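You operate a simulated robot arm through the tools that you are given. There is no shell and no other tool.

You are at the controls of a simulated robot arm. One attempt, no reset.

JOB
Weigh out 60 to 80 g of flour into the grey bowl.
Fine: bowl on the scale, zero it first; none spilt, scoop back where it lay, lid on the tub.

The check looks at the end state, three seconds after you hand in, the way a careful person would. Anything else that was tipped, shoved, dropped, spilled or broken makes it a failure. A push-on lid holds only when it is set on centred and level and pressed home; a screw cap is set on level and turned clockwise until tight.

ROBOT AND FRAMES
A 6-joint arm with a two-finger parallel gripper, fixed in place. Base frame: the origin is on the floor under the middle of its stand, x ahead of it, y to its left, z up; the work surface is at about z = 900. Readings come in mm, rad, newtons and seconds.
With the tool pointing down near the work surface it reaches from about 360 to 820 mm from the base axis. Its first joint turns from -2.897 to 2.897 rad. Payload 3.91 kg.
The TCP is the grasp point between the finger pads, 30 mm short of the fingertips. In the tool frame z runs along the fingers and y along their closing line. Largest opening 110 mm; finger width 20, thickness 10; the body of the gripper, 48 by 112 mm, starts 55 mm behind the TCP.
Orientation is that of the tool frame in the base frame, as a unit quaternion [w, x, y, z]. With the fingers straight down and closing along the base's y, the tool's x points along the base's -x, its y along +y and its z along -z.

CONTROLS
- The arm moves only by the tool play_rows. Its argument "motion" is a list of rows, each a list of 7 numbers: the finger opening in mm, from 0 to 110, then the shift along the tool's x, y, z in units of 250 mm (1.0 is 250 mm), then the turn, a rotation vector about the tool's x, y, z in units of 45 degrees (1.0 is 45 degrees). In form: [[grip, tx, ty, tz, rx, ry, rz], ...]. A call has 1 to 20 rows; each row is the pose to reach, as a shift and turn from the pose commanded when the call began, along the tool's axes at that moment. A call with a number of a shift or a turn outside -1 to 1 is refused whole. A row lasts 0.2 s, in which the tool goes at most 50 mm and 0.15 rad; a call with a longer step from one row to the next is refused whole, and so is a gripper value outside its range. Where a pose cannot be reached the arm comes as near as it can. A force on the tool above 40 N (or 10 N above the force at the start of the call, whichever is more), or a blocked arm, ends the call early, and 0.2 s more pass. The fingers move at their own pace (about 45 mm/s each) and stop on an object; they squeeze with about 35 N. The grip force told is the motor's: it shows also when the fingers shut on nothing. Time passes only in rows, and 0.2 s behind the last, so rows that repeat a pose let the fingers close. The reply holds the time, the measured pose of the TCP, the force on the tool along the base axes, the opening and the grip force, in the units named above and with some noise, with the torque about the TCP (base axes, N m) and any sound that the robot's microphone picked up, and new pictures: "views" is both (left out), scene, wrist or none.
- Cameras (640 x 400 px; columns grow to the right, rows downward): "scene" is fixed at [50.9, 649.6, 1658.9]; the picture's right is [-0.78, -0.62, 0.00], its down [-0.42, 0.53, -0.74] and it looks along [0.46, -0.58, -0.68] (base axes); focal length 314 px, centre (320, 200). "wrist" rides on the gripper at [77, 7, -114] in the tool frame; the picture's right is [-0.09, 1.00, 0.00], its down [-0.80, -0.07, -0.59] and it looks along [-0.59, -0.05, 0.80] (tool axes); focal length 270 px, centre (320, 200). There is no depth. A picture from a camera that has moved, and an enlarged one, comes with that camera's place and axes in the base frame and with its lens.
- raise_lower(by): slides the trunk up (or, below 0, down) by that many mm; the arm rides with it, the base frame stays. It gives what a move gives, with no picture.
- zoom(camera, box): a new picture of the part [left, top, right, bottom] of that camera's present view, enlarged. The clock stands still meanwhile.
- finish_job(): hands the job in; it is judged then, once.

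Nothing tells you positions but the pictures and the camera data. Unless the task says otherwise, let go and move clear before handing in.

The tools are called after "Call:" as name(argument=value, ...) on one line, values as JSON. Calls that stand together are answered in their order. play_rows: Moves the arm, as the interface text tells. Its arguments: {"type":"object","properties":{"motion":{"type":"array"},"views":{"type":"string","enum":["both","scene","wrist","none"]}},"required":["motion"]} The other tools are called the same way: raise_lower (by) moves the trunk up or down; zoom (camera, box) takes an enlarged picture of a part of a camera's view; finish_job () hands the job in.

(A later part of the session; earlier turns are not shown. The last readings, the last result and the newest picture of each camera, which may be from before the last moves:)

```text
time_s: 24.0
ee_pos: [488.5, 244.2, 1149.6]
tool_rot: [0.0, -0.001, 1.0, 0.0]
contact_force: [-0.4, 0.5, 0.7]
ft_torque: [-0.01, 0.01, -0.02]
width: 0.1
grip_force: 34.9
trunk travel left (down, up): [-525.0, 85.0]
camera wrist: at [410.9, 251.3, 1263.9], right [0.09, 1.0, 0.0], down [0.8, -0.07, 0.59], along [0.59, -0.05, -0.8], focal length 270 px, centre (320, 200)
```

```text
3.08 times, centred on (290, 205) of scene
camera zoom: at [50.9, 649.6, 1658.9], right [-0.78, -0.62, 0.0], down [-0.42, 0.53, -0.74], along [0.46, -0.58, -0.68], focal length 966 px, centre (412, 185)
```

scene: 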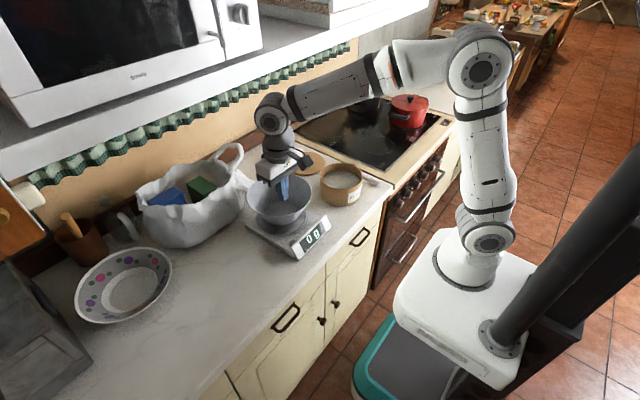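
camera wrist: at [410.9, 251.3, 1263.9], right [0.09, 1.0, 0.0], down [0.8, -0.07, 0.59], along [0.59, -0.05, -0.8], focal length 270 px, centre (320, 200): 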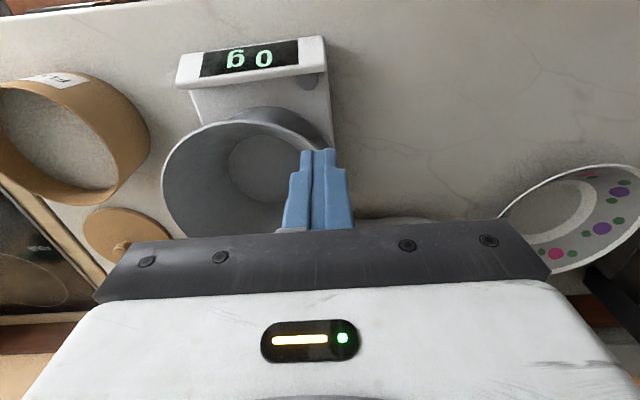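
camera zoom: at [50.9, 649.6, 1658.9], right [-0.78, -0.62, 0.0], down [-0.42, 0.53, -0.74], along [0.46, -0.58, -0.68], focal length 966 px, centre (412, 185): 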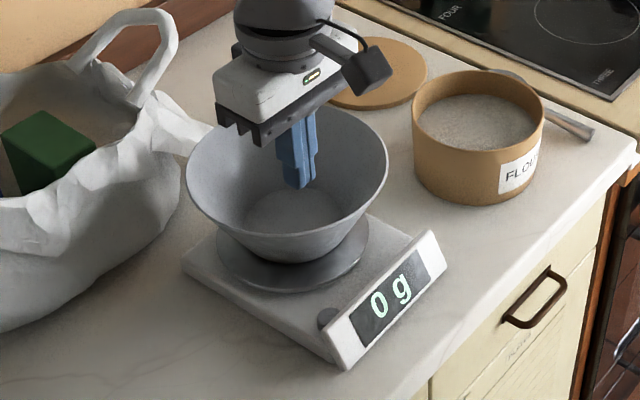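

The scale reads 0 g with the bowl on it. Now I go to the scoop beside the tub; first a traverse toward it.

Call:
play_rows(motion=[[0, 0.023, -0.163, 0, 0, 0, 0], [0, 0.045, -0.325, 0, 0, 0, 0], [0, 0.068, -0.488, 0, 0, 0, 0], [0, 0.091, -0.651, 0, 0, 0, 0], [0, 0.113, -0.813, 0, 0, 0, 0], [0, 0.136, -0.976, 0, 0, 0, 0]], views="none")

Call:
play_rows(motion=[[20, 0.03, -0.16, 0.025, 0, 0, 0], [40, 0.06, -0.32, 0.05, 0, 0, 0], [40, 0.1, -0.48, 0.075, 0, 0, 0], [40, 0.14, -0.64, 0.1, 0, 0, 0], [40, 0.14, -0.7, 0.1, 0, 0, 0], [40, 0.14, -0.7, 0.1, 0, 0, 0]])

Call:
zoom(camera="wrist", box=[200, 0, 440, 200])

```text
time_s: 25.4
ee_pos: [454.5, 0.7, 1149.8]
tool_rot: [0.0, 0.0, 1.0, 0.0]
contact_force: [0.2, -0.1, 0.2]
ft_torque: [0.03, 0.02, 0.0]
width: 0.2
grip_force: 34.7
trunk travel left (down, up): [-525.0, 85.0]
```

```text
time_s: 26.8
ee_pos: [419.3, -174.4, 1124.5]
tool_rot: [0.0, 0.0, 1.0, 0.0]
contact_force: [0.3, 0.0, 0.0]
ft_torque: [-0.04, 0.01, 0.01]
width: 39.8
grip_force: 0.1
trunk travel left (down, up): [-525.0, 85.0]
camera wrist: at [341.6, -167.8, 1239.4], right [0.09, 1.0, 0.0], down [0.8, -0.07, 0.59], along [0.59, -0.05, -0.8], focal length 270 px, centre (320, 200)
```

scene: 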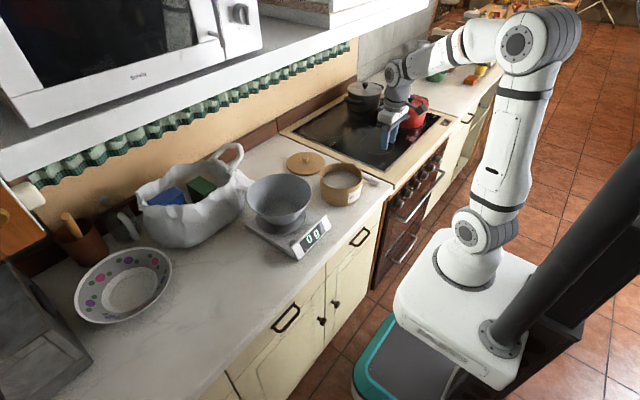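
wrist: 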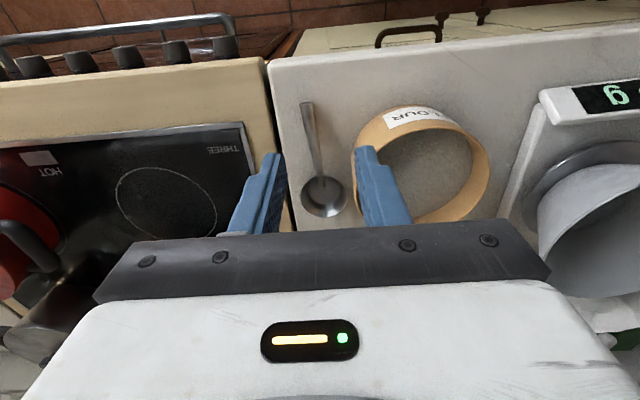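

```text
2.00 times, centred on (320, 100) of wrist
camera zoom: at [341.6, -167.8, 1239.4], right [0.09, 1.0, 0.0], down [0.8, -0.07, 0.59], along [0.59, -0.05, -0.8], focal length 541 px, centre (320, 400)
```

zoom: 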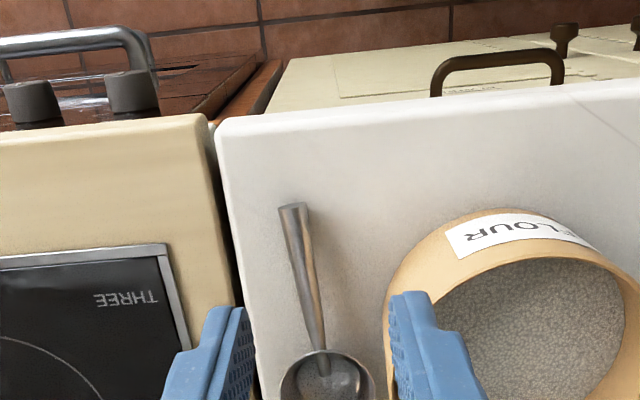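

The scoop is a ladle: bowl centred near (561,-182) with rim at about z 936, handle running back to (437,-191) near the counter. I'll lean the gripper back 30° and approach for a close look at the handle.

Call:
play_rows(motion=[[40, -0.009, -0.011, 0.1, 0, -0.133, 0], [40, -0.017, -0.023, 0.2, 0, -0.267, 0], [40, -0.026, -0.034, 0.3, 0, -0.4, 0], [40, -0.034, -0.046, 0.4, 0, -0.533, 0], [40, -0.043, -0.057, 0.498, 0, -0.667, 0], [40, -0.043, -0.057, 0.498, 0, -0.667, 0]])

Call:
zoom(camera="wrist", box=[230, 60, 410, 230])

Call:
zoom(camera="scene", box=[310, 120, 430, 220])

```text
time_s: 28.2
ee_pos: [428.6, -188.0, 999.2]
tool_rot: [0.259, 0.0, 0.966, -0.001]
contact_force: [0.1, 0.1, -0.3]
ft_torque: [-0.01, -0.01, 0.02]
width: 40.1
grip_force: 0.1
trunk travel left (down, up): [-525.0, 85.0]
camera wrist: at [305.1, -181.8, 1061.0], right [0.08, 1.0, 0.04], down [0.4, -0.07, 0.92], along [0.91, -0.05, -0.4], focal length 270 px, centre (320, 200)
```

scene: 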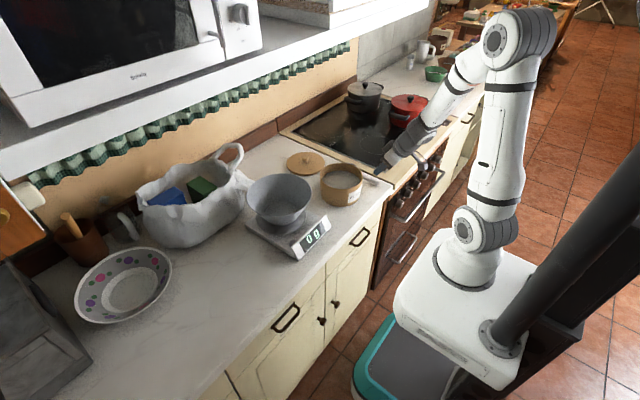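
wrist: 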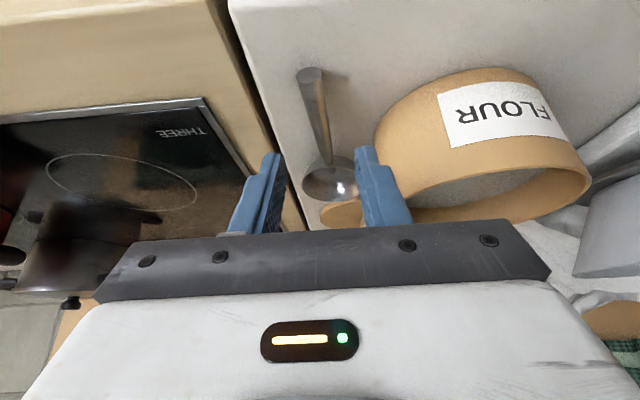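

```text
2.35 times, centred on (320, 145) of wrist
camera zoom: at [305.1, -181.8, 1061.0], right [0.08, 1.0, 0.04], down [0.4, -0.07, 0.92], along [0.91, -0.05, -0.4], focal length 636 px, centre (320, 329)
```

zoom: 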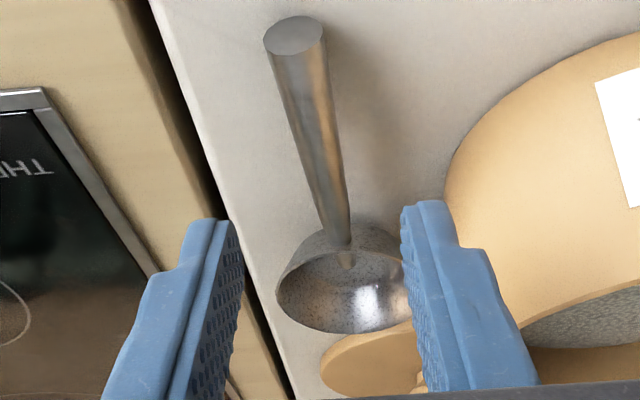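

```text
4.00 times, centred on (370, 170) of scene
camera zoom: at [50.9, 649.6, 1658.9], right [-0.78, -0.62, 0.0], down [-0.42, 0.53, -0.74], along [0.46, -0.58, -0.68], focal length 1256 px, centre (120, 320)
```

zoom: 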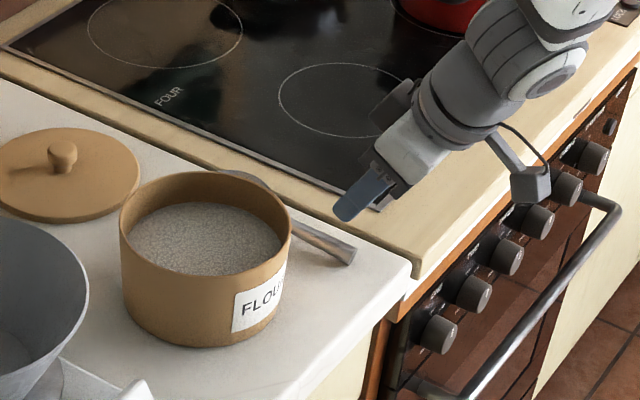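

I can see the handle is a tapered rod (about 17 mm at the end, 10 mm at the bowl), rising about 11° and yawed about 5.5°. I'll lean to 45° and yaw to match, stopping 50 mm short of the grasp.

Call:
play_rows(motion=[[40, 0.03, -0.007, 0.032, -0.025, -0.111, -0.033], [40, 0.06, -0.014, 0.065, -0.05, -0.222, -0.065], [40, 0.0876, -0.0216, 0.0972, -0.075, -0.333, -0.0978], [40, 0.0876, -0.0216, 0.0972, -0.075, -0.333, -0.0978]])

Call:
zoom(camera="wrist", box=[230, 60, 410, 230])

Call:
zoom(camera="scene", box=[310, 120, 430, 220])

```text
time_s: 29.2
ee_pos: [422.8, -194.7, 966.7]
tool_rot: [0.383, -0.044, 0.923, 0.018]
contact_force: [0.3, 0.4, 0.0]
ft_torque: [-0.01, -0.01, 0.03]
width: 40.1
grip_force: 0.1
trunk travel left (down, up): [-525.0, 85.0]
camera wrist: at [287.3, -201.1, 994.4], right [-0.03, 1.0, 0.06], down [0.15, -0.06, 0.99], along [0.99, 0.04, -0.15], focal length 270 px, centre (320, 200)
```

scene: 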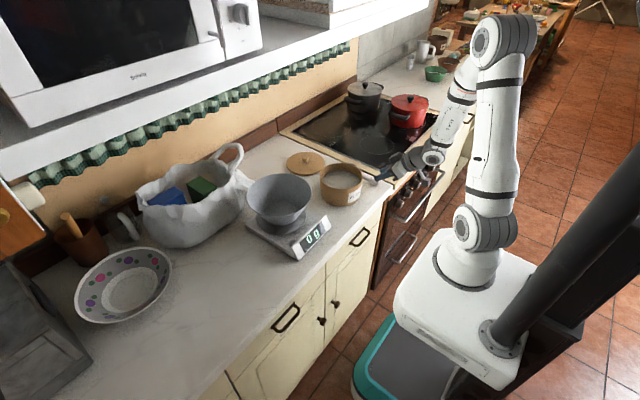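
wrist: 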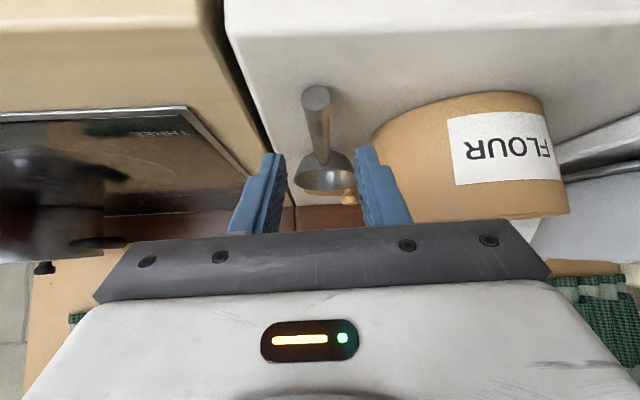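

```text
2.35 times, centred on (320, 145) of wrist
camera zoom: at [287.3, -201.1, 994.4], right [-0.03, 1.0, 0.06], down [0.15, -0.06, 0.99], along [0.99, 0.04, -0.15], focal length 636 px, centre (320, 329)
```

zoom: 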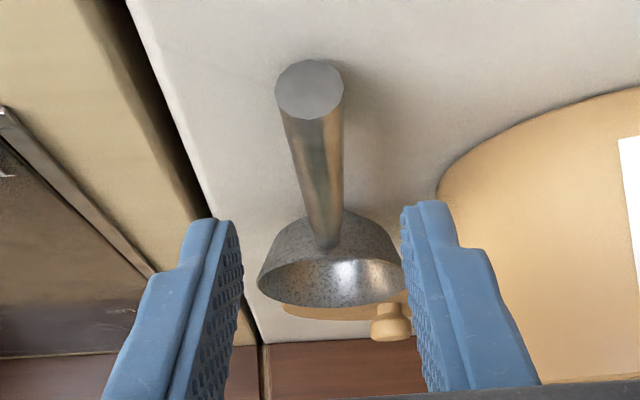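

```text
4.00 times, centred on (370, 170) of scene
camera zoom: at [50.9, 649.6, 1658.9], right [-0.78, -0.62, 0.0], down [-0.42, 0.53, -0.74], along [0.46, -0.58, -0.68], focal length 1256 px, centre (120, 320)
```

zoom: 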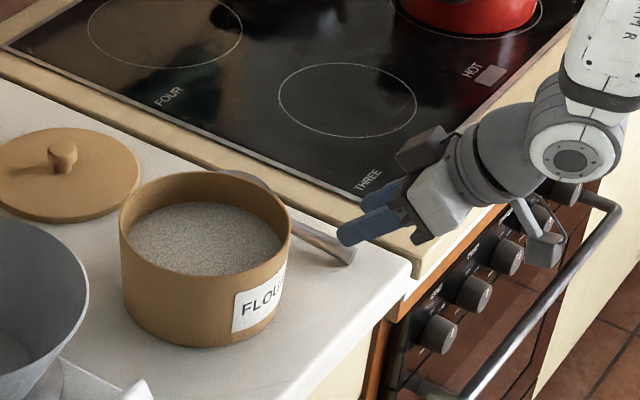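

The handle is well centred between the fingers, its end at about (437.5,-194,910). I'll slide in 49 mm along the tool axis.

Call:
play_rows(motion=[[40, 0, -0.002, 0.06, 0, 0, 0], [40, 0, -0.004, 0.12, 0, 0, 0], [40, 0, -0.004, 0.17, 0, 0, 0], [40, 0, -0.004, 0.196, 0, 0, 0], [40, 0, -0.004, 0.196, 0, 0, 0]])

Call:
zoom(camera="wrist", box=[230, 60, 410, 230])

Call:
zoom(camera="scene", box=[310, 120, 430, 220])

```text
time_s: 30.4
ee_pos: [457.4, -191.2, 933.7]
tool_rot: [0.383, -0.045, 0.923, 0.019]
contact_force: [-0.3, 0.5, -0.3]
ft_torque: [0.0, 0.01, 0.0]
width: 40.3
grip_force: 0.2
trunk travel left (down, up): [-525.0, 85.0]
camera wrist: at [321.8, -198.0, 960.1], right [-0.03, 1.0, 0.06], down [0.15, -0.06, 0.99], along [0.99, 0.04, -0.15], focal length 270 px, centre (320, 200)
```

scene: 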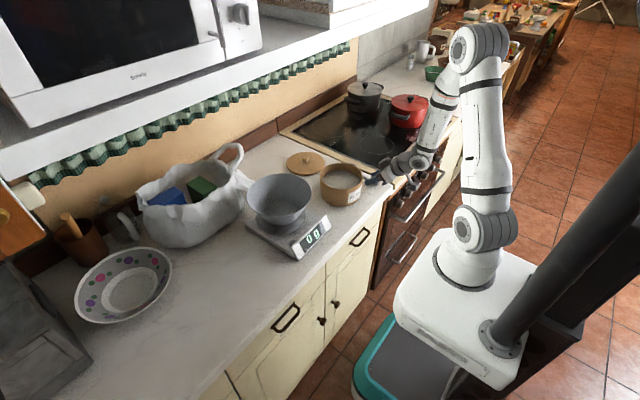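
wrist: 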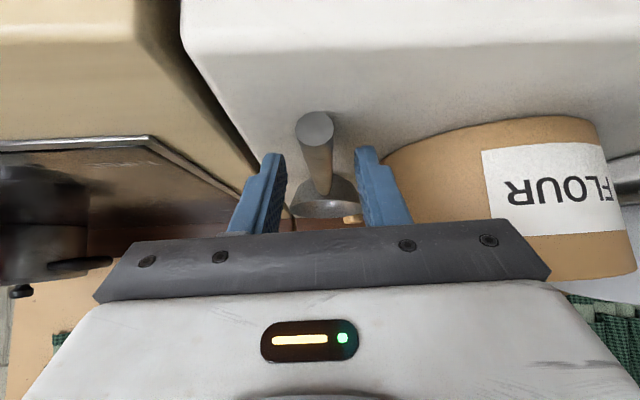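

```text
2.35 times, centred on (320, 145) of wrist
camera zoom: at [321.8, -198.0, 960.1], right [-0.03, 1.0, 0.06], down [0.15, -0.06, 0.99], along [0.99, 0.04, -0.15], focal length 636 px, centre (320, 329)
```

zoom: 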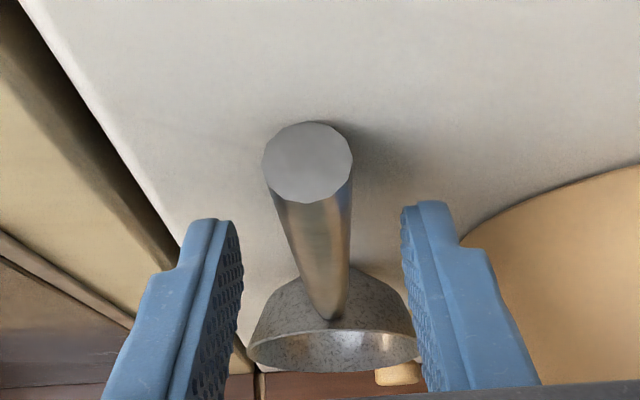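

```text
4.00 times, centred on (370, 170) of scene
camera zoom: at [50.9, 649.6, 1658.9], right [-0.78, -0.62, 0.0], down [-0.42, 0.53, -0.74], along [0.46, -0.58, -0.68], focal length 1256 px, centre (120, 320)
```

zoom: 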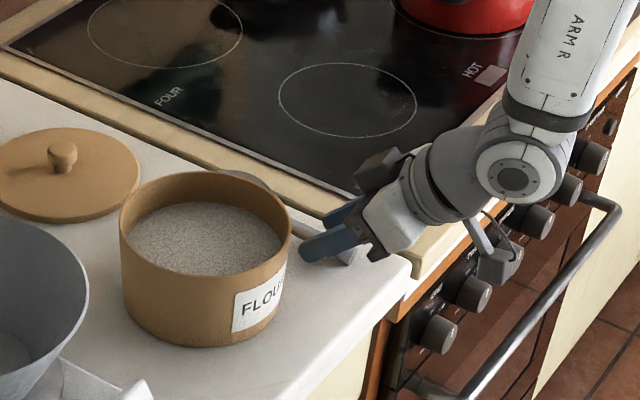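

The handle sits between the pads. I'll drop 2.5 mm and close, then record this pose as the place to return the scoop to.

Call:
play_rows(motion=[[40, 0.0071, -0.004, 0.0071, 0, 0, 0], [40, 0.0071, -0.004, 0.0071, 0, 0, 0]], views="none")

Call:
play_rows(motion=[[30, 0, 0, 0, 0, 0, 0], [20, 0, 0, 0, 0, 0, 0], [10, 0, 0, 0, 0, 0, 0], [0, 0, 0, 0, 0, 0, 0], [0, 0, 0, 0, 0, 0, 0]])

Call:
zoom(camera="wrist", box=[230, 60, 410, 230])

```text
time_s: 31.0
ee_pos: [457.7, -191.8, 930.8]
tool_rot: [0.382, -0.044, 0.923, 0.018]
contact_force: [-0.5, -0.3, 0.3]
ft_torque: [0.01, 0.02, 0.02]
width: 39.9
grip_force: 0.1
trunk travel left (down, up): [-525.0, 85.0]
```

```text
time_s: 32.2
ee_pos: [458.5, -191.8, 930.6]
tool_rot: [0.382, -0.044, 0.923, 0.018]
contact_force: [0.1, 0.2, 0.7]
ft_torque: [0.01, 0.04, 0.03]
width: 16.8
grip_force: 35.0
trunk travel left (down, up): [-525.0, 85.0]
camera wrist: at [321.9, -199.0, 957.7], right [-0.03, 1.0, 0.06], down [0.15, -0.06, 0.99], along [0.99, 0.04, -0.15], focal length 270 px, centre (320, 200)
```

scene: 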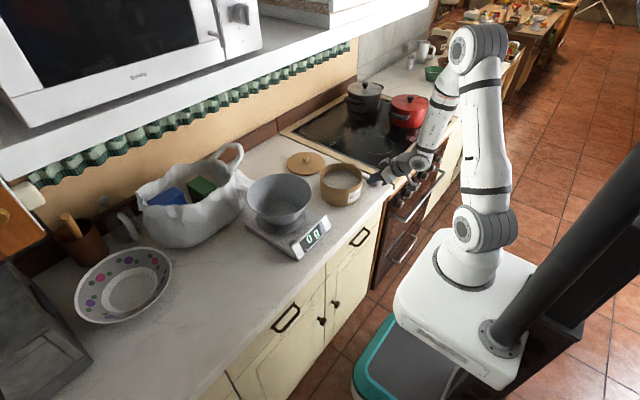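
wrist: 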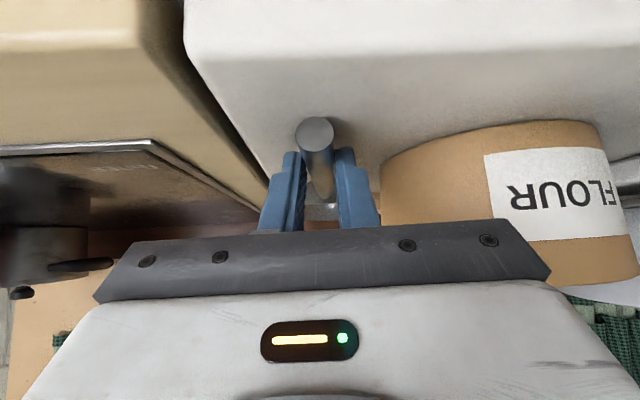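

```text
2.35 times, centred on (320, 145) of wrist
camera zoom: at [321.9, -199.0, 957.7], right [-0.03, 1.0, 0.06], down [0.15, -0.06, 0.99], along [0.99, 0.04, -0.15], focal length 636 px, centre (320, 329)
```

zoom: 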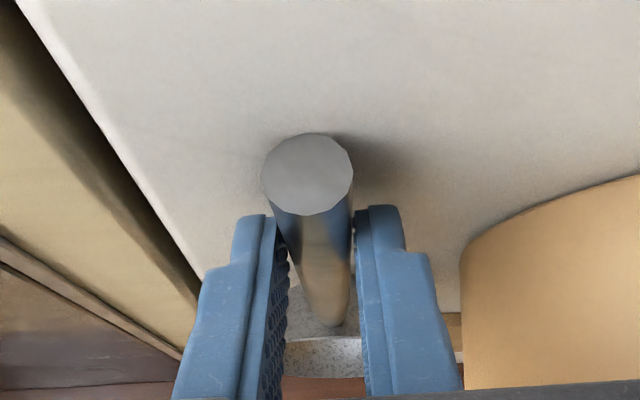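

Gripped at 16.8 mm with 35 N. I'll lift 60 mm straight up and check that the scoop stays firm.

Call:
play_rows(motion=[[0, -0.028, 0, -0.028, 0, 0, 0], [0, -0.07, 0, -0.07, 0, 0, 0], [0, -0.12, 0, -0.12, 0, 0, 0], [0, -0.17, 0, -0.17, 0, 0, 0], [0, -0.17, 0, -0.17, 0, 0, 0]])

Call:
zoom(camera="wrist", box=[230, 60, 410, 230])

Call:
zoom(camera="scene", box=[310, 120, 430, 220])

```text
time_s: 33.4
ee_pos: [457.6, -192.0, 991.5]
tool_rot: [0.383, -0.044, 0.923, 0.018]
contact_force: [0.1, -0.3, -0.4]
ft_torque: [0.01, 0.03, -0.02]
width: 16.7
grip_force: 35.0
trunk travel left (down, up): [-525.0, 85.0]
camera wrist: at [322.0, -198.3, 1018.0], right [-0.03, 1.0, 0.06], down [0.15, -0.06, 0.99], along [0.99, 0.04, -0.15], focal length 270 px, centre (320, 200)
```

scene: 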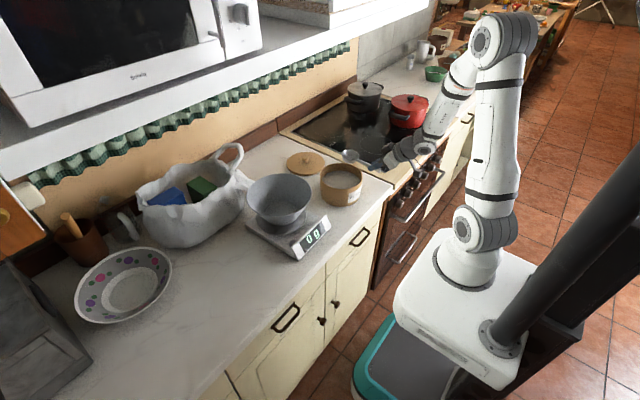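
wrist: 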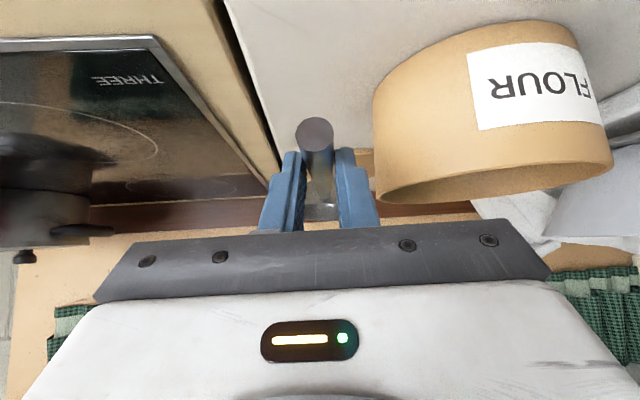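

```text
2.35 times, centred on (320, 145) of wrist
camera zoom: at [322.0, -198.3, 1018.0], right [-0.03, 1.0, 0.06], down [0.15, -0.06, 0.99], along [0.99, 0.04, -0.15], focal length 636 px, centre (320, 329)
```

zoom: 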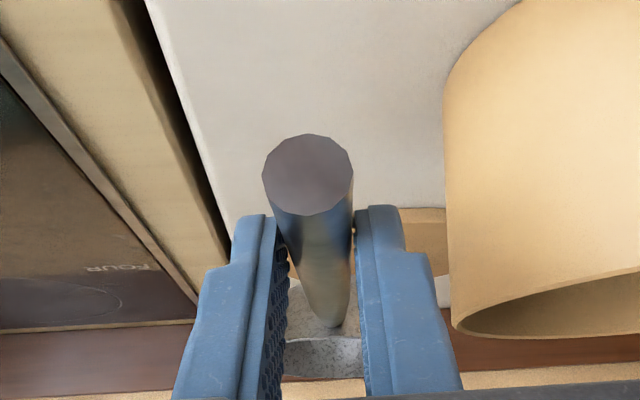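

```text
4.00 times, centred on (370, 170) of scene
camera zoom: at [50.9, 649.6, 1658.9], right [-0.78, -0.62, 0.0], down [-0.42, 0.53, -0.74], along [0.46, -0.58, -0.68], focal length 1256 px, centre (120, 320)
```

zoom: 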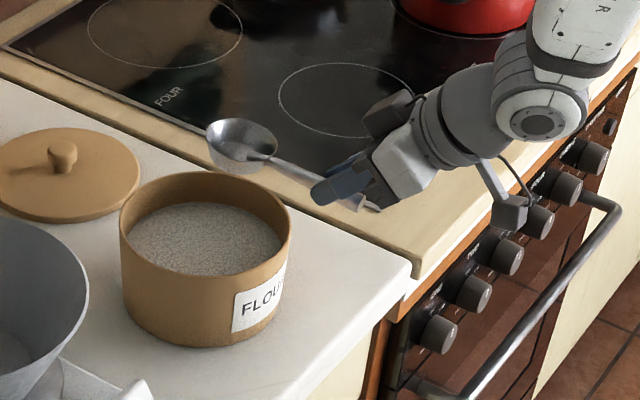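

The scoop is firmly held. I'll raise it, swing it over the tub and level it to check its geometry against the tub.

Call:
play_rows(motion=[[0, -0.107, 0, -0.107, 0, 0, 0], [0, -0.214, 0, -0.214, 0, 0, 0], [0, -0.3216, 0, -0.3216, 0, 0, 0], [0, -0.299, 0.117, -0.344, 0, 0.061, 0], [0, -0.276, 0.233, -0.367, 0, 0.122, 0], [0, -0.253, 0.35, -0.39, 0, 0.183, 0], [0, -0.23, 0.4664, -0.413, 0, 0.2444, 0], [0, -0.23, 0.4664, -0.413, 0, 0.2444, 0]])

Call:
zoom(camera="wrist", box=[230, 60, 410, 230])

Call:
zoom(camera="scene", box=[300, 110, 400, 210])

```text
time_s: 35.2
ee_pos: [412.8, -79.6, 1104.4]
tool_rot: [0.291, -0.047, 0.955, 0.014]
contact_force: [-1.0, -0.2, -0.5]
ft_torque: [-0.02, 0.03, 0.02]
width: 16.5
grip_force: 34.9
trunk travel left (down, up): [-525.0, 85.0]
camera wrist: at [286.0, -85.1, 1157.0], right [-0.02, 1.0, 0.05], down [0.34, -0.04, 0.94], along [0.94, 0.04, -0.34], focal length 270 px, centre (320, 200)
```

scene: 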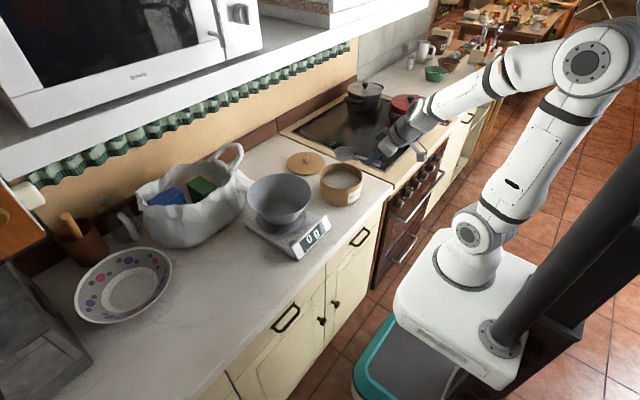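
wrist: 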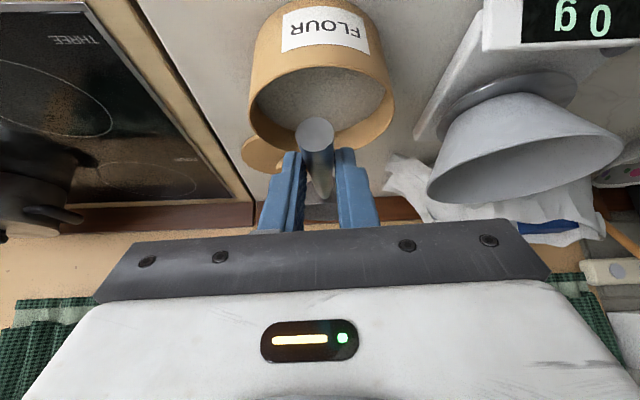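

```text
2.35 times, centred on (320, 145) of wrist
camera zoom: at [286.0, -85.1, 1157.0], right [-0.02, 1.0, 0.05], down [0.34, -0.04, 0.94], along [0.94, 0.04, -0.34], focal length 636 px, centre (320, 329)
```

zoom: 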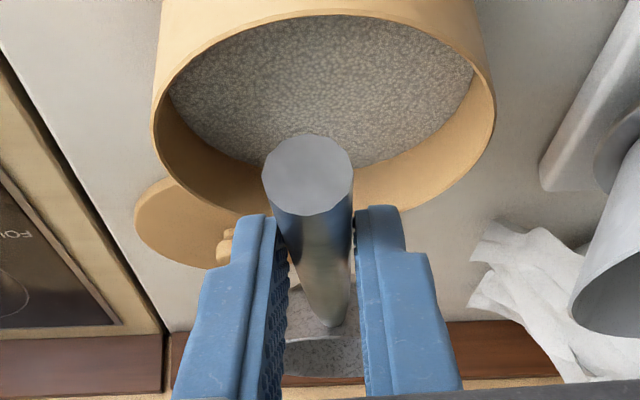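

```text
4.00 times, centred on (350, 160) of scene
camera zoom: at [50.9, 649.6, 1658.9], right [-0.78, -0.62, 0.0], down [-0.42, 0.53, -0.74], along [0.46, -0.58, -0.68], focal length 1256 px, centre (200, 360)
```

zoom: 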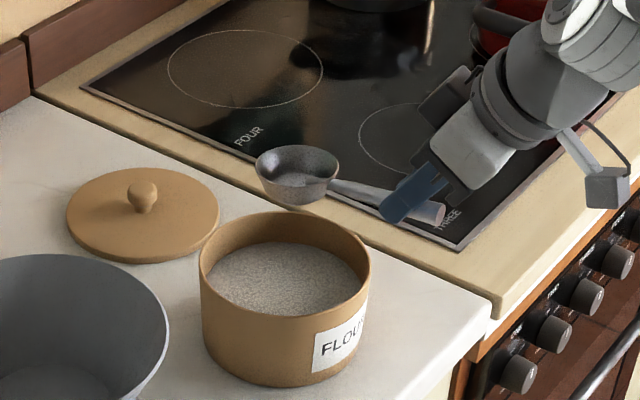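

The scoop is level above the tub. I'll zoom for a careful measurement of the tub rim and the flour level.

Call:
zoom(camera="scene", box=[310, 140, 380, 210])

Call:
zoom(camera="wrist", box=[230, 0, 410, 160])

```text
5.71 times, centred on (345, 175) of scene
camera zoom: at [50.9, 649.6, 1658.9], right [-0.78, -0.62, 0.0], down [-0.42, 0.53, -0.74], along [0.46, -0.58, -0.68], focal length 1794 px, centre (177, 343)
```

zoom: 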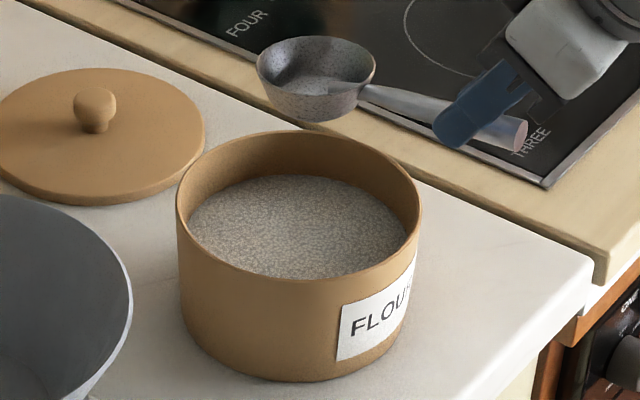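

```text
2.50 times, centred on (320, 80) of wrist
camera zoom: at [286.0, -85.1, 1157.0], right [-0.02, 1.0, 0.05], down [0.34, -0.04, 0.94], along [0.94, 0.04, -0.34], focal length 676 px, centre (320, 500)
```

zoom: 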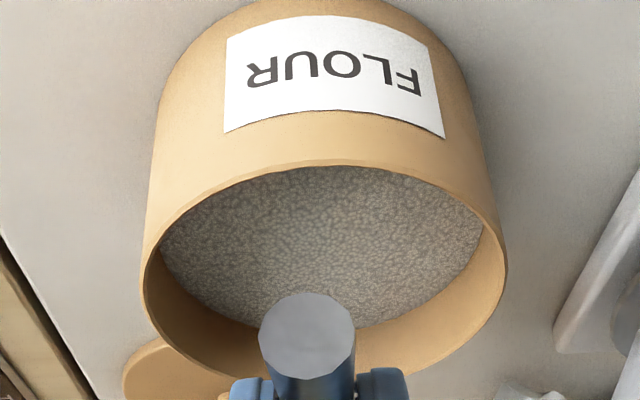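

I'll take a tighter zoom on the scoop itself to judge whether its rim is level.

Call:
zoom(camera="scene", box=[350, 140, 390, 170])

```text
13.33 times, centred on (370, 155) of scene
camera zoom: at [50.9, 649.6, 1658.9], right [-0.78, -0.62, 0.0], down [-0.42, 0.53, -0.74], along [0.46, -0.58, -0.68], focal length 4186 px, centre (-347, 800)
```

zoom: 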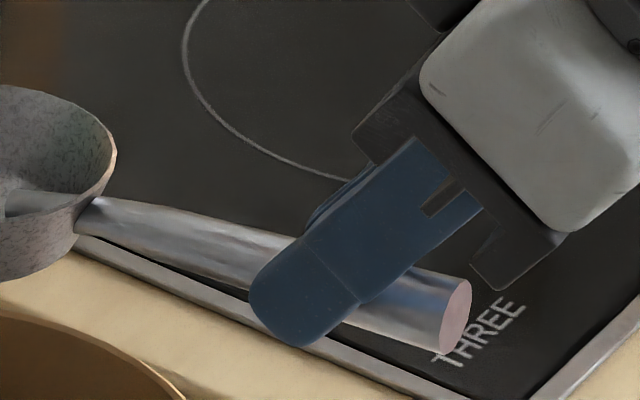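

Call:
zoom(camera="scene", box=[335, 135, 385, 170])

```text
11.43 times, centred on (360, 152) of scene
camera zoom: at [50.9, 649.6, 1658.9], right [-0.78, -0.62, 0.0], down [-0.42, 0.53, -0.74], along [0.46, -0.58, -0.68], focal length 3588 px, centre (-137, 743)
```

zoom: 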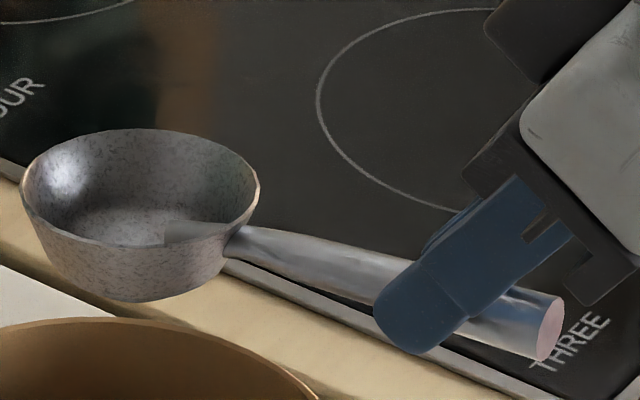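

The scoop is a tapered cup (rim radius about 32, some 25–30 mm deep), currently about 6° nose-down. The tub is centred near (519,-70), rim about z 985 and flour level about z 953. I'll pitch the scoop 50° nose-down above the flour first.

Call:
play_rows(motion=[[0, -0.0153, 0, 0.0072, 0, 0.163, 0], [0, -0.0306, 0, 0.0143, 0, 0.326, 0], [0, -0.0459, 0, 0.0215, 0, 0.489, 0], [0, -0.0611, 0, 0.0287, 0, 0.652, 0], [0, -0.0764, 0, 0.0358, 0, 0.815, 0], [0, -0.0917, 0, 0.043, 0, 0.9778, 0], [0, -0.0917, 0, 0.043, 0, 0.9778, 0]])

Call:
zoom(camera="scene", box=[310, 120, 390, 210])

Call:
zoom(camera="wrist", box=[200, 0, 440, 200])

```text
time_s: 36.8
ee_pos: [438.3, -76.7, 1109.9]
tool_rot: [-0.087, -0.048, 0.995, -0.005]
contact_force: [0.0, -0.6, -0.5]
ft_torque: [-0.03, -0.03, 0.0]
width: 16.8
grip_force: 35.6
trunk travel left (down, up): [-525.0, 85.0]
camera wrist: at [382.5, -75.5, 1235.1], right [-0.01, 1.0, -0.02], down [0.9, 0.02, 0.45], along [0.45, -0.01, -0.9], focal length 270 px, centre (320, 200)
```

scene: 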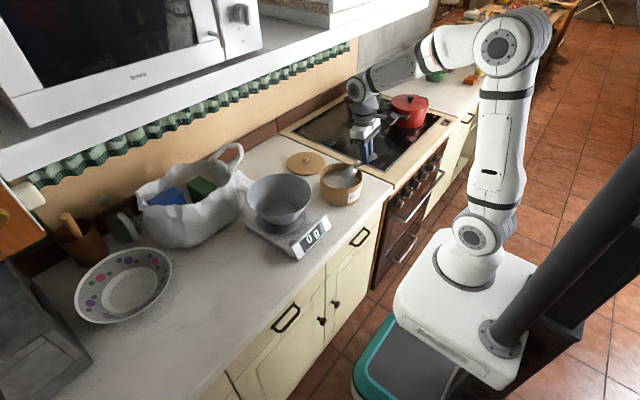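
wrist: 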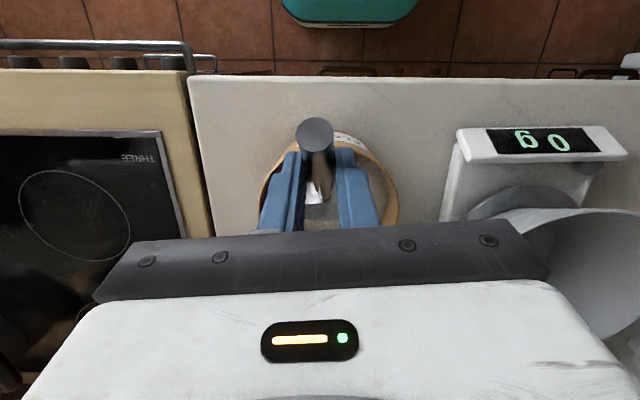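

```text
4.44 times, centred on (350, 165) of scene
camera zoom: at [50.9, 649.6, 1658.9], right [-0.78, -0.62, 0.0], down [-0.42, 0.53, -0.74], along [0.46, -0.58, -0.68], focal length 1396 px, centre (187, 356)
```

zoom: 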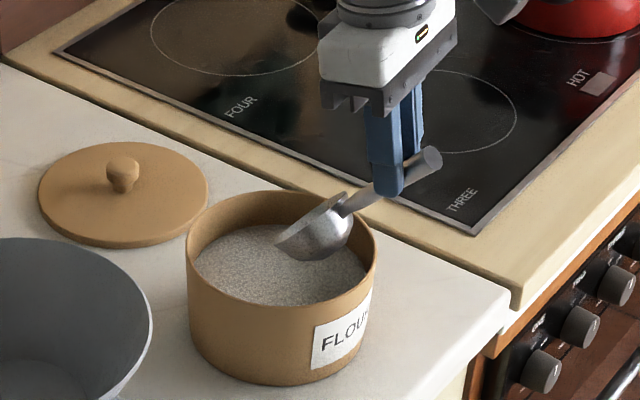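

```text
2.00 times, centred on (320, 100) of wrist
camera zoom: at [382.5, -75.5, 1235.1], right [-0.01, 1.0, -0.02], down [0.9, 0.02, 0.45], along [0.45, -0.01, -0.9], focal length 541 px, centre (320, 400)
```

zoom: 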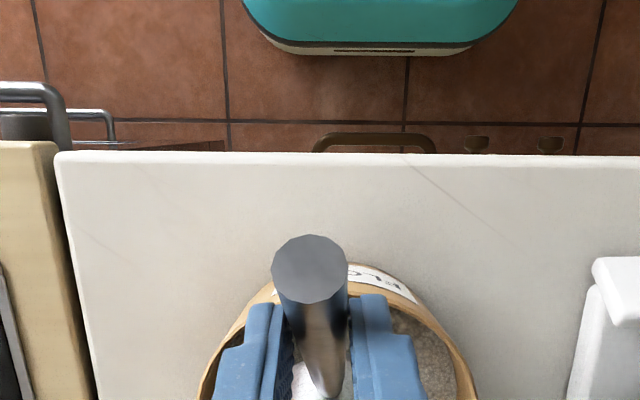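

The scoop is pitched over the flour as planned. I'll lower it into the flour now and watch the force.

Call:
play_rows(motion=[[0, -0.0162, 0, 0.0804, 0, 0, 0], [0, -0.0324, 0, 0.1608, 0, 0, 0], [0, -0.0454, 0, 0.2251, 0, 0, 0], [0, -0.0551, 0, 0.2734, 0, 0, 0], [0, -0.0648, 0, 0.3216, 0, 0, 0]], views="scene")

Call:
zoom(camera="scene", box=[310, 120, 390, 210])

```text
time_s: 38.0
ee_pos: [438.0, -76.0, 1025.1]
tool_rot: [-0.089, -0.048, 0.995, -0.004]
contact_force: [-0.3, -0.3, -0.4]
ft_torque: [-0.02, 0.0, -0.03]
width: 16.8
grip_force: 35.2
trunk travel left (down, up): [-525.0, 85.0]
```

scene: 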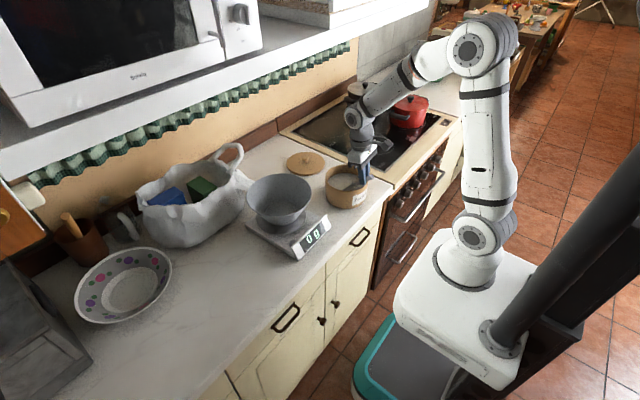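

```text
4.44 times, centred on (350, 165) of scene
camera zoom: at [50.9, 649.6, 1658.9], right [-0.78, -0.62, 0.0], down [-0.42, 0.53, -0.74], along [0.46, -0.58, -0.68], focal length 1396 px, centre (187, 356)
```

zoom: 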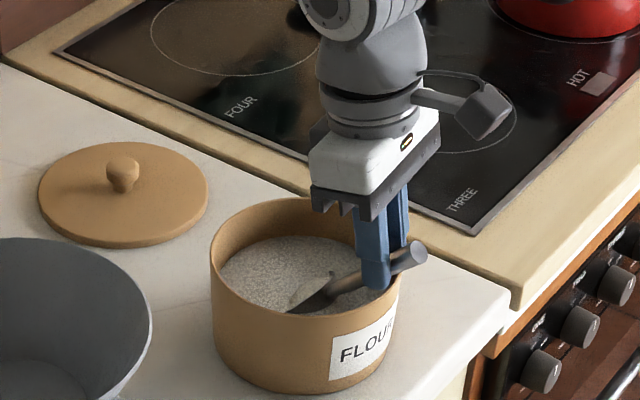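

The tub appears to have slid about 19 mm toward the robot while the scoop went in. I need a closer look before going on.

Call:
zoom(camera="scene", box=[325, 155, 375, 205])

Call:
zoom(camera="wrist", box=[220, 60, 420, 230])

```text
8.00 times, centred on (350, 180) of scene
camera zoom: at [50.9, 649.6, 1658.9], right [-0.78, -0.62, 0.0], down [-0.42, 0.53, -0.74], along [0.46, -0.58, -0.68], focal length 2512 px, centre (80, 360)
```

zoom: 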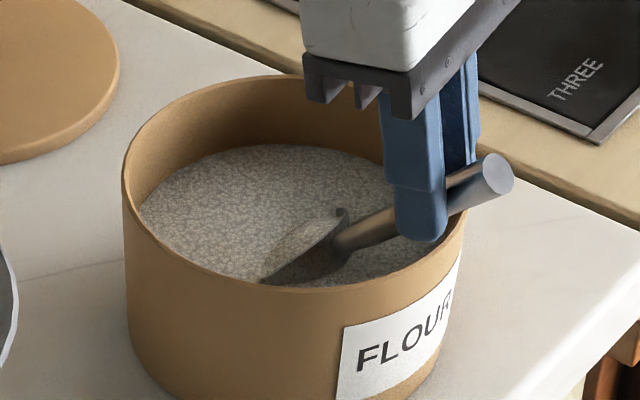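

```text
2.35 times, centred on (320, 145) of wrist
camera zoom: at [383.3, -74.9, 1151.7], right [-0.01, 1.0, -0.01], down [0.9, 0.02, 0.44], along [0.44, -0.01, -0.9], focal length 636 px, centre (320, 329)
```

zoom: 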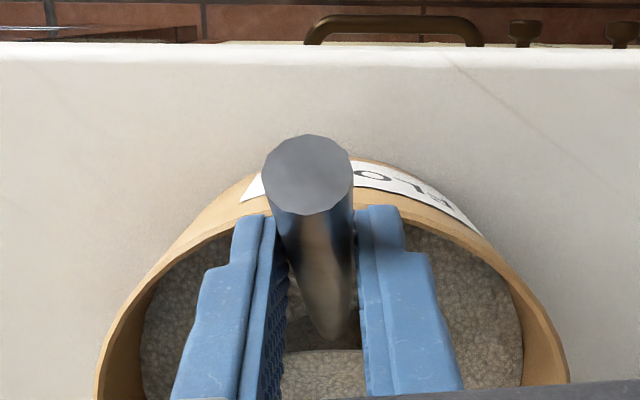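

The tub slid toward the robot about 16 mm, apparently from flour squeezed against the near wall by the tilted cup; nothing is spilt. The forward sweep and level-up should push the other way. I'll do the first half and check.

Call:
play_rows(motion=[[0, -0.034, 0, 0.0176, 0, -0.111, 0], [0, -0.068, 0, 0.0352, 0, -0.2222, 0], [0, -0.084, 0, 0.0413, 0, -0.3, 0], [0, -0.0998, 0, 0.0474, 0, -0.3778, 0]])

Call:
zoom(camera="scene", box=[310, 120, 390, 210])

Call:
zoom(camera="wrist", box=[220, 60, 420, 230])

```text
time_s: 39.0
ee_pos: [462.3, -73.6, 1010.5]
tool_rot: [0.062, -0.049, 0.997, 0.003]
contact_force: [-3.6, -0.7, 6.1]
ft_torque: [0.12, 0.95, 0.03]
width: 16.7
grip_force: 34.4
trunk travel left (down, up): [-525.0, 85.0]
camera wrist: at [371.4, -76.8, 1115.0], right [-0.01, 1.0, 0.01], down [0.73, 0.0, 0.69], along [0.69, 0.01, -0.73], focal length 270 px, centre (320, 200)
```

scene: 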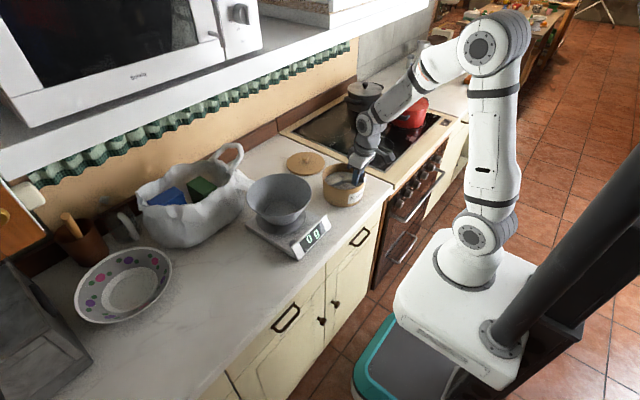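
wrist: 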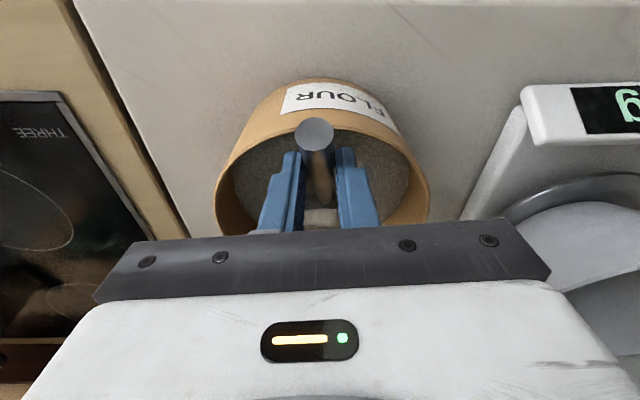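

```text
4.44 times, centred on (350, 165) of scene
camera zoom: at [50.9, 649.6, 1658.9], right [-0.78, -0.62, 0.0], down [-0.42, 0.53, -0.74], along [0.46, -0.58, -0.68], focal length 1396 px, centre (187, 356)
```

zoom: 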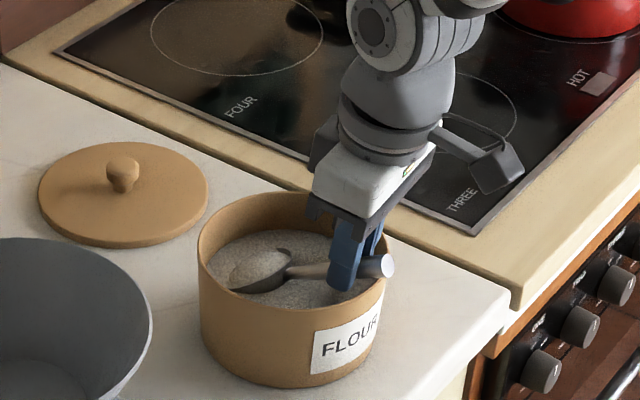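

```text
2.35 times, centred on (320, 145) of wrist
camera zoom: at [371.4, -76.8, 1115.0], right [-0.01, 1.0, 0.01], down [0.73, 0.0, 0.69], along [0.69, 0.01, -0.73], focal length 636 px, centre (320, 329)
```

zoom: 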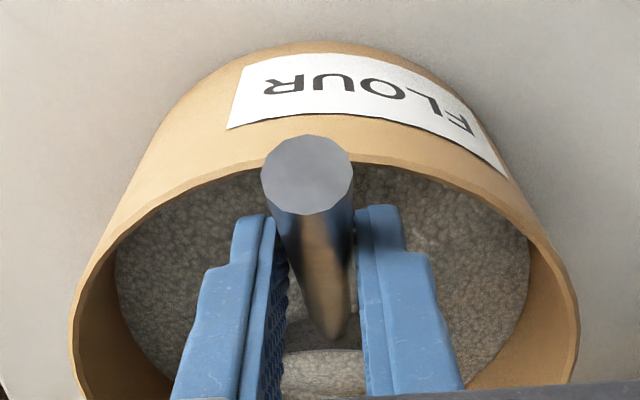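

The sweep partly pushed the tub back, and the cup looks full of flour. I'll now level it while raising it out of the flour.

Call:
play_rows(motion=[[0, 0.0125, 0, -0.0128, 0, -0.1556, 0], [0, 0.0277, 0, -0.0175, 0, -0.2445, 0], [0, 0.0428, 0, -0.0222, 0, -0.3333, 0], [0, 0.061, 0, -0.038, 0, -0.4222, 0], [0, 0.0792, 0, -0.0537, 0, -0.5111, 0], [0, 0.093, 0, -0.0615, 0, -0.622, 0], [0, 0.1068, 0, -0.0692, 0, -0.7333, 0], [0, 0.105, 0, -0.14, 0, -0.7333, 0], [0, 0.1, 0, -0.22, 0, -0.7333, 0], [0, 0.0999, 0, -0.289, 0, -0.7333, 0]])

Call:
zoom(camera="scene", box=[310, 120, 390, 210])

Call:
zoom(camera="scene", box=[335, 135, 385, 170])

```text
time_s: 41.2
ee_pos: [434.1, -79.7, 1081.6]
tool_rot: [0.341, -0.046, 0.939, 0.018]
contact_force: [0.2, -0.1, -1.1]
ft_torque: [-0.02, 0.06, 0.01]
width: 17.1
grip_force: 34.5
out of reach, approached as far as the arm can: row 5, 6, 7, 8, 9, 10
trunk travel left (down, up): [-525.0, 85.0]
camera wrist: at [300.9, -85.6, 1120.2], right [-0.03, 1.0, 0.06], down [0.24, -0.05, 0.97], along [0.97, 0.04, -0.24], focal length 270 px, centre (320, 200)
```

scene: 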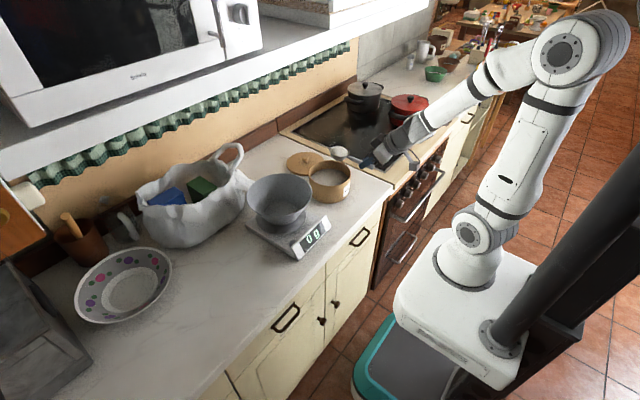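
wrist: 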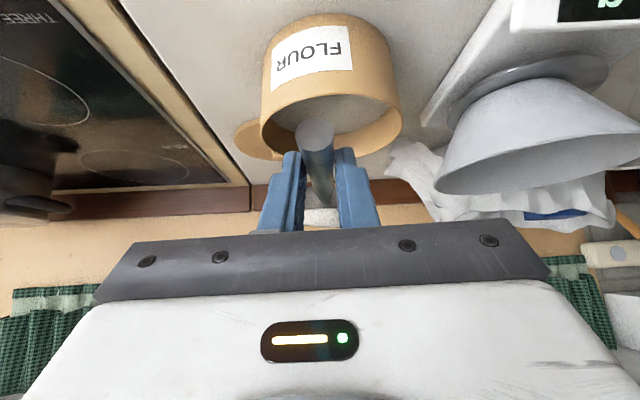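

```text
4.44 times, centred on (350, 165) of scene
camera zoom: at [50.9, 649.6, 1658.9], right [-0.78, -0.62, 0.0], down [-0.42, 0.53, -0.74], along [0.46, -0.58, -0.68], focal length 1396 px, centre (187, 356)
```

zoom: 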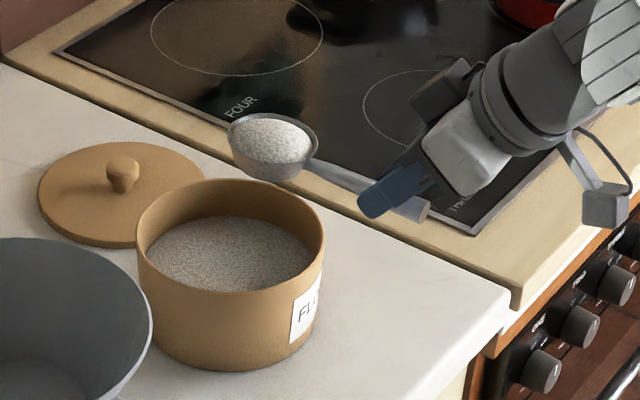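

```text
11.43 times, centred on (360, 152) of scene
camera zoom: at [50.9, 649.6, 1658.9], right [-0.78, -0.62, 0.0], down [-0.42, 0.53, -0.74], along [0.46, -0.58, -0.68], focal length 3588 px, centre (-137, 743)
```

zoom: 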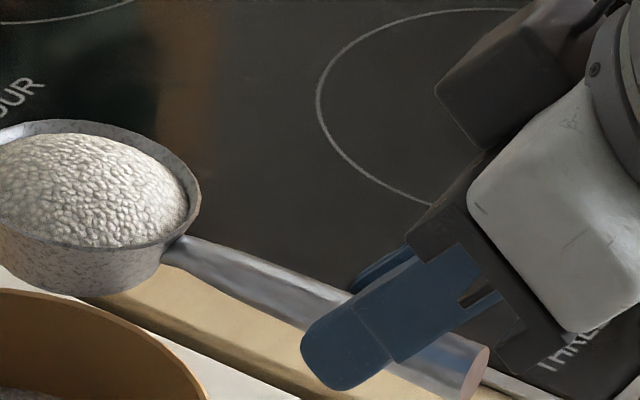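

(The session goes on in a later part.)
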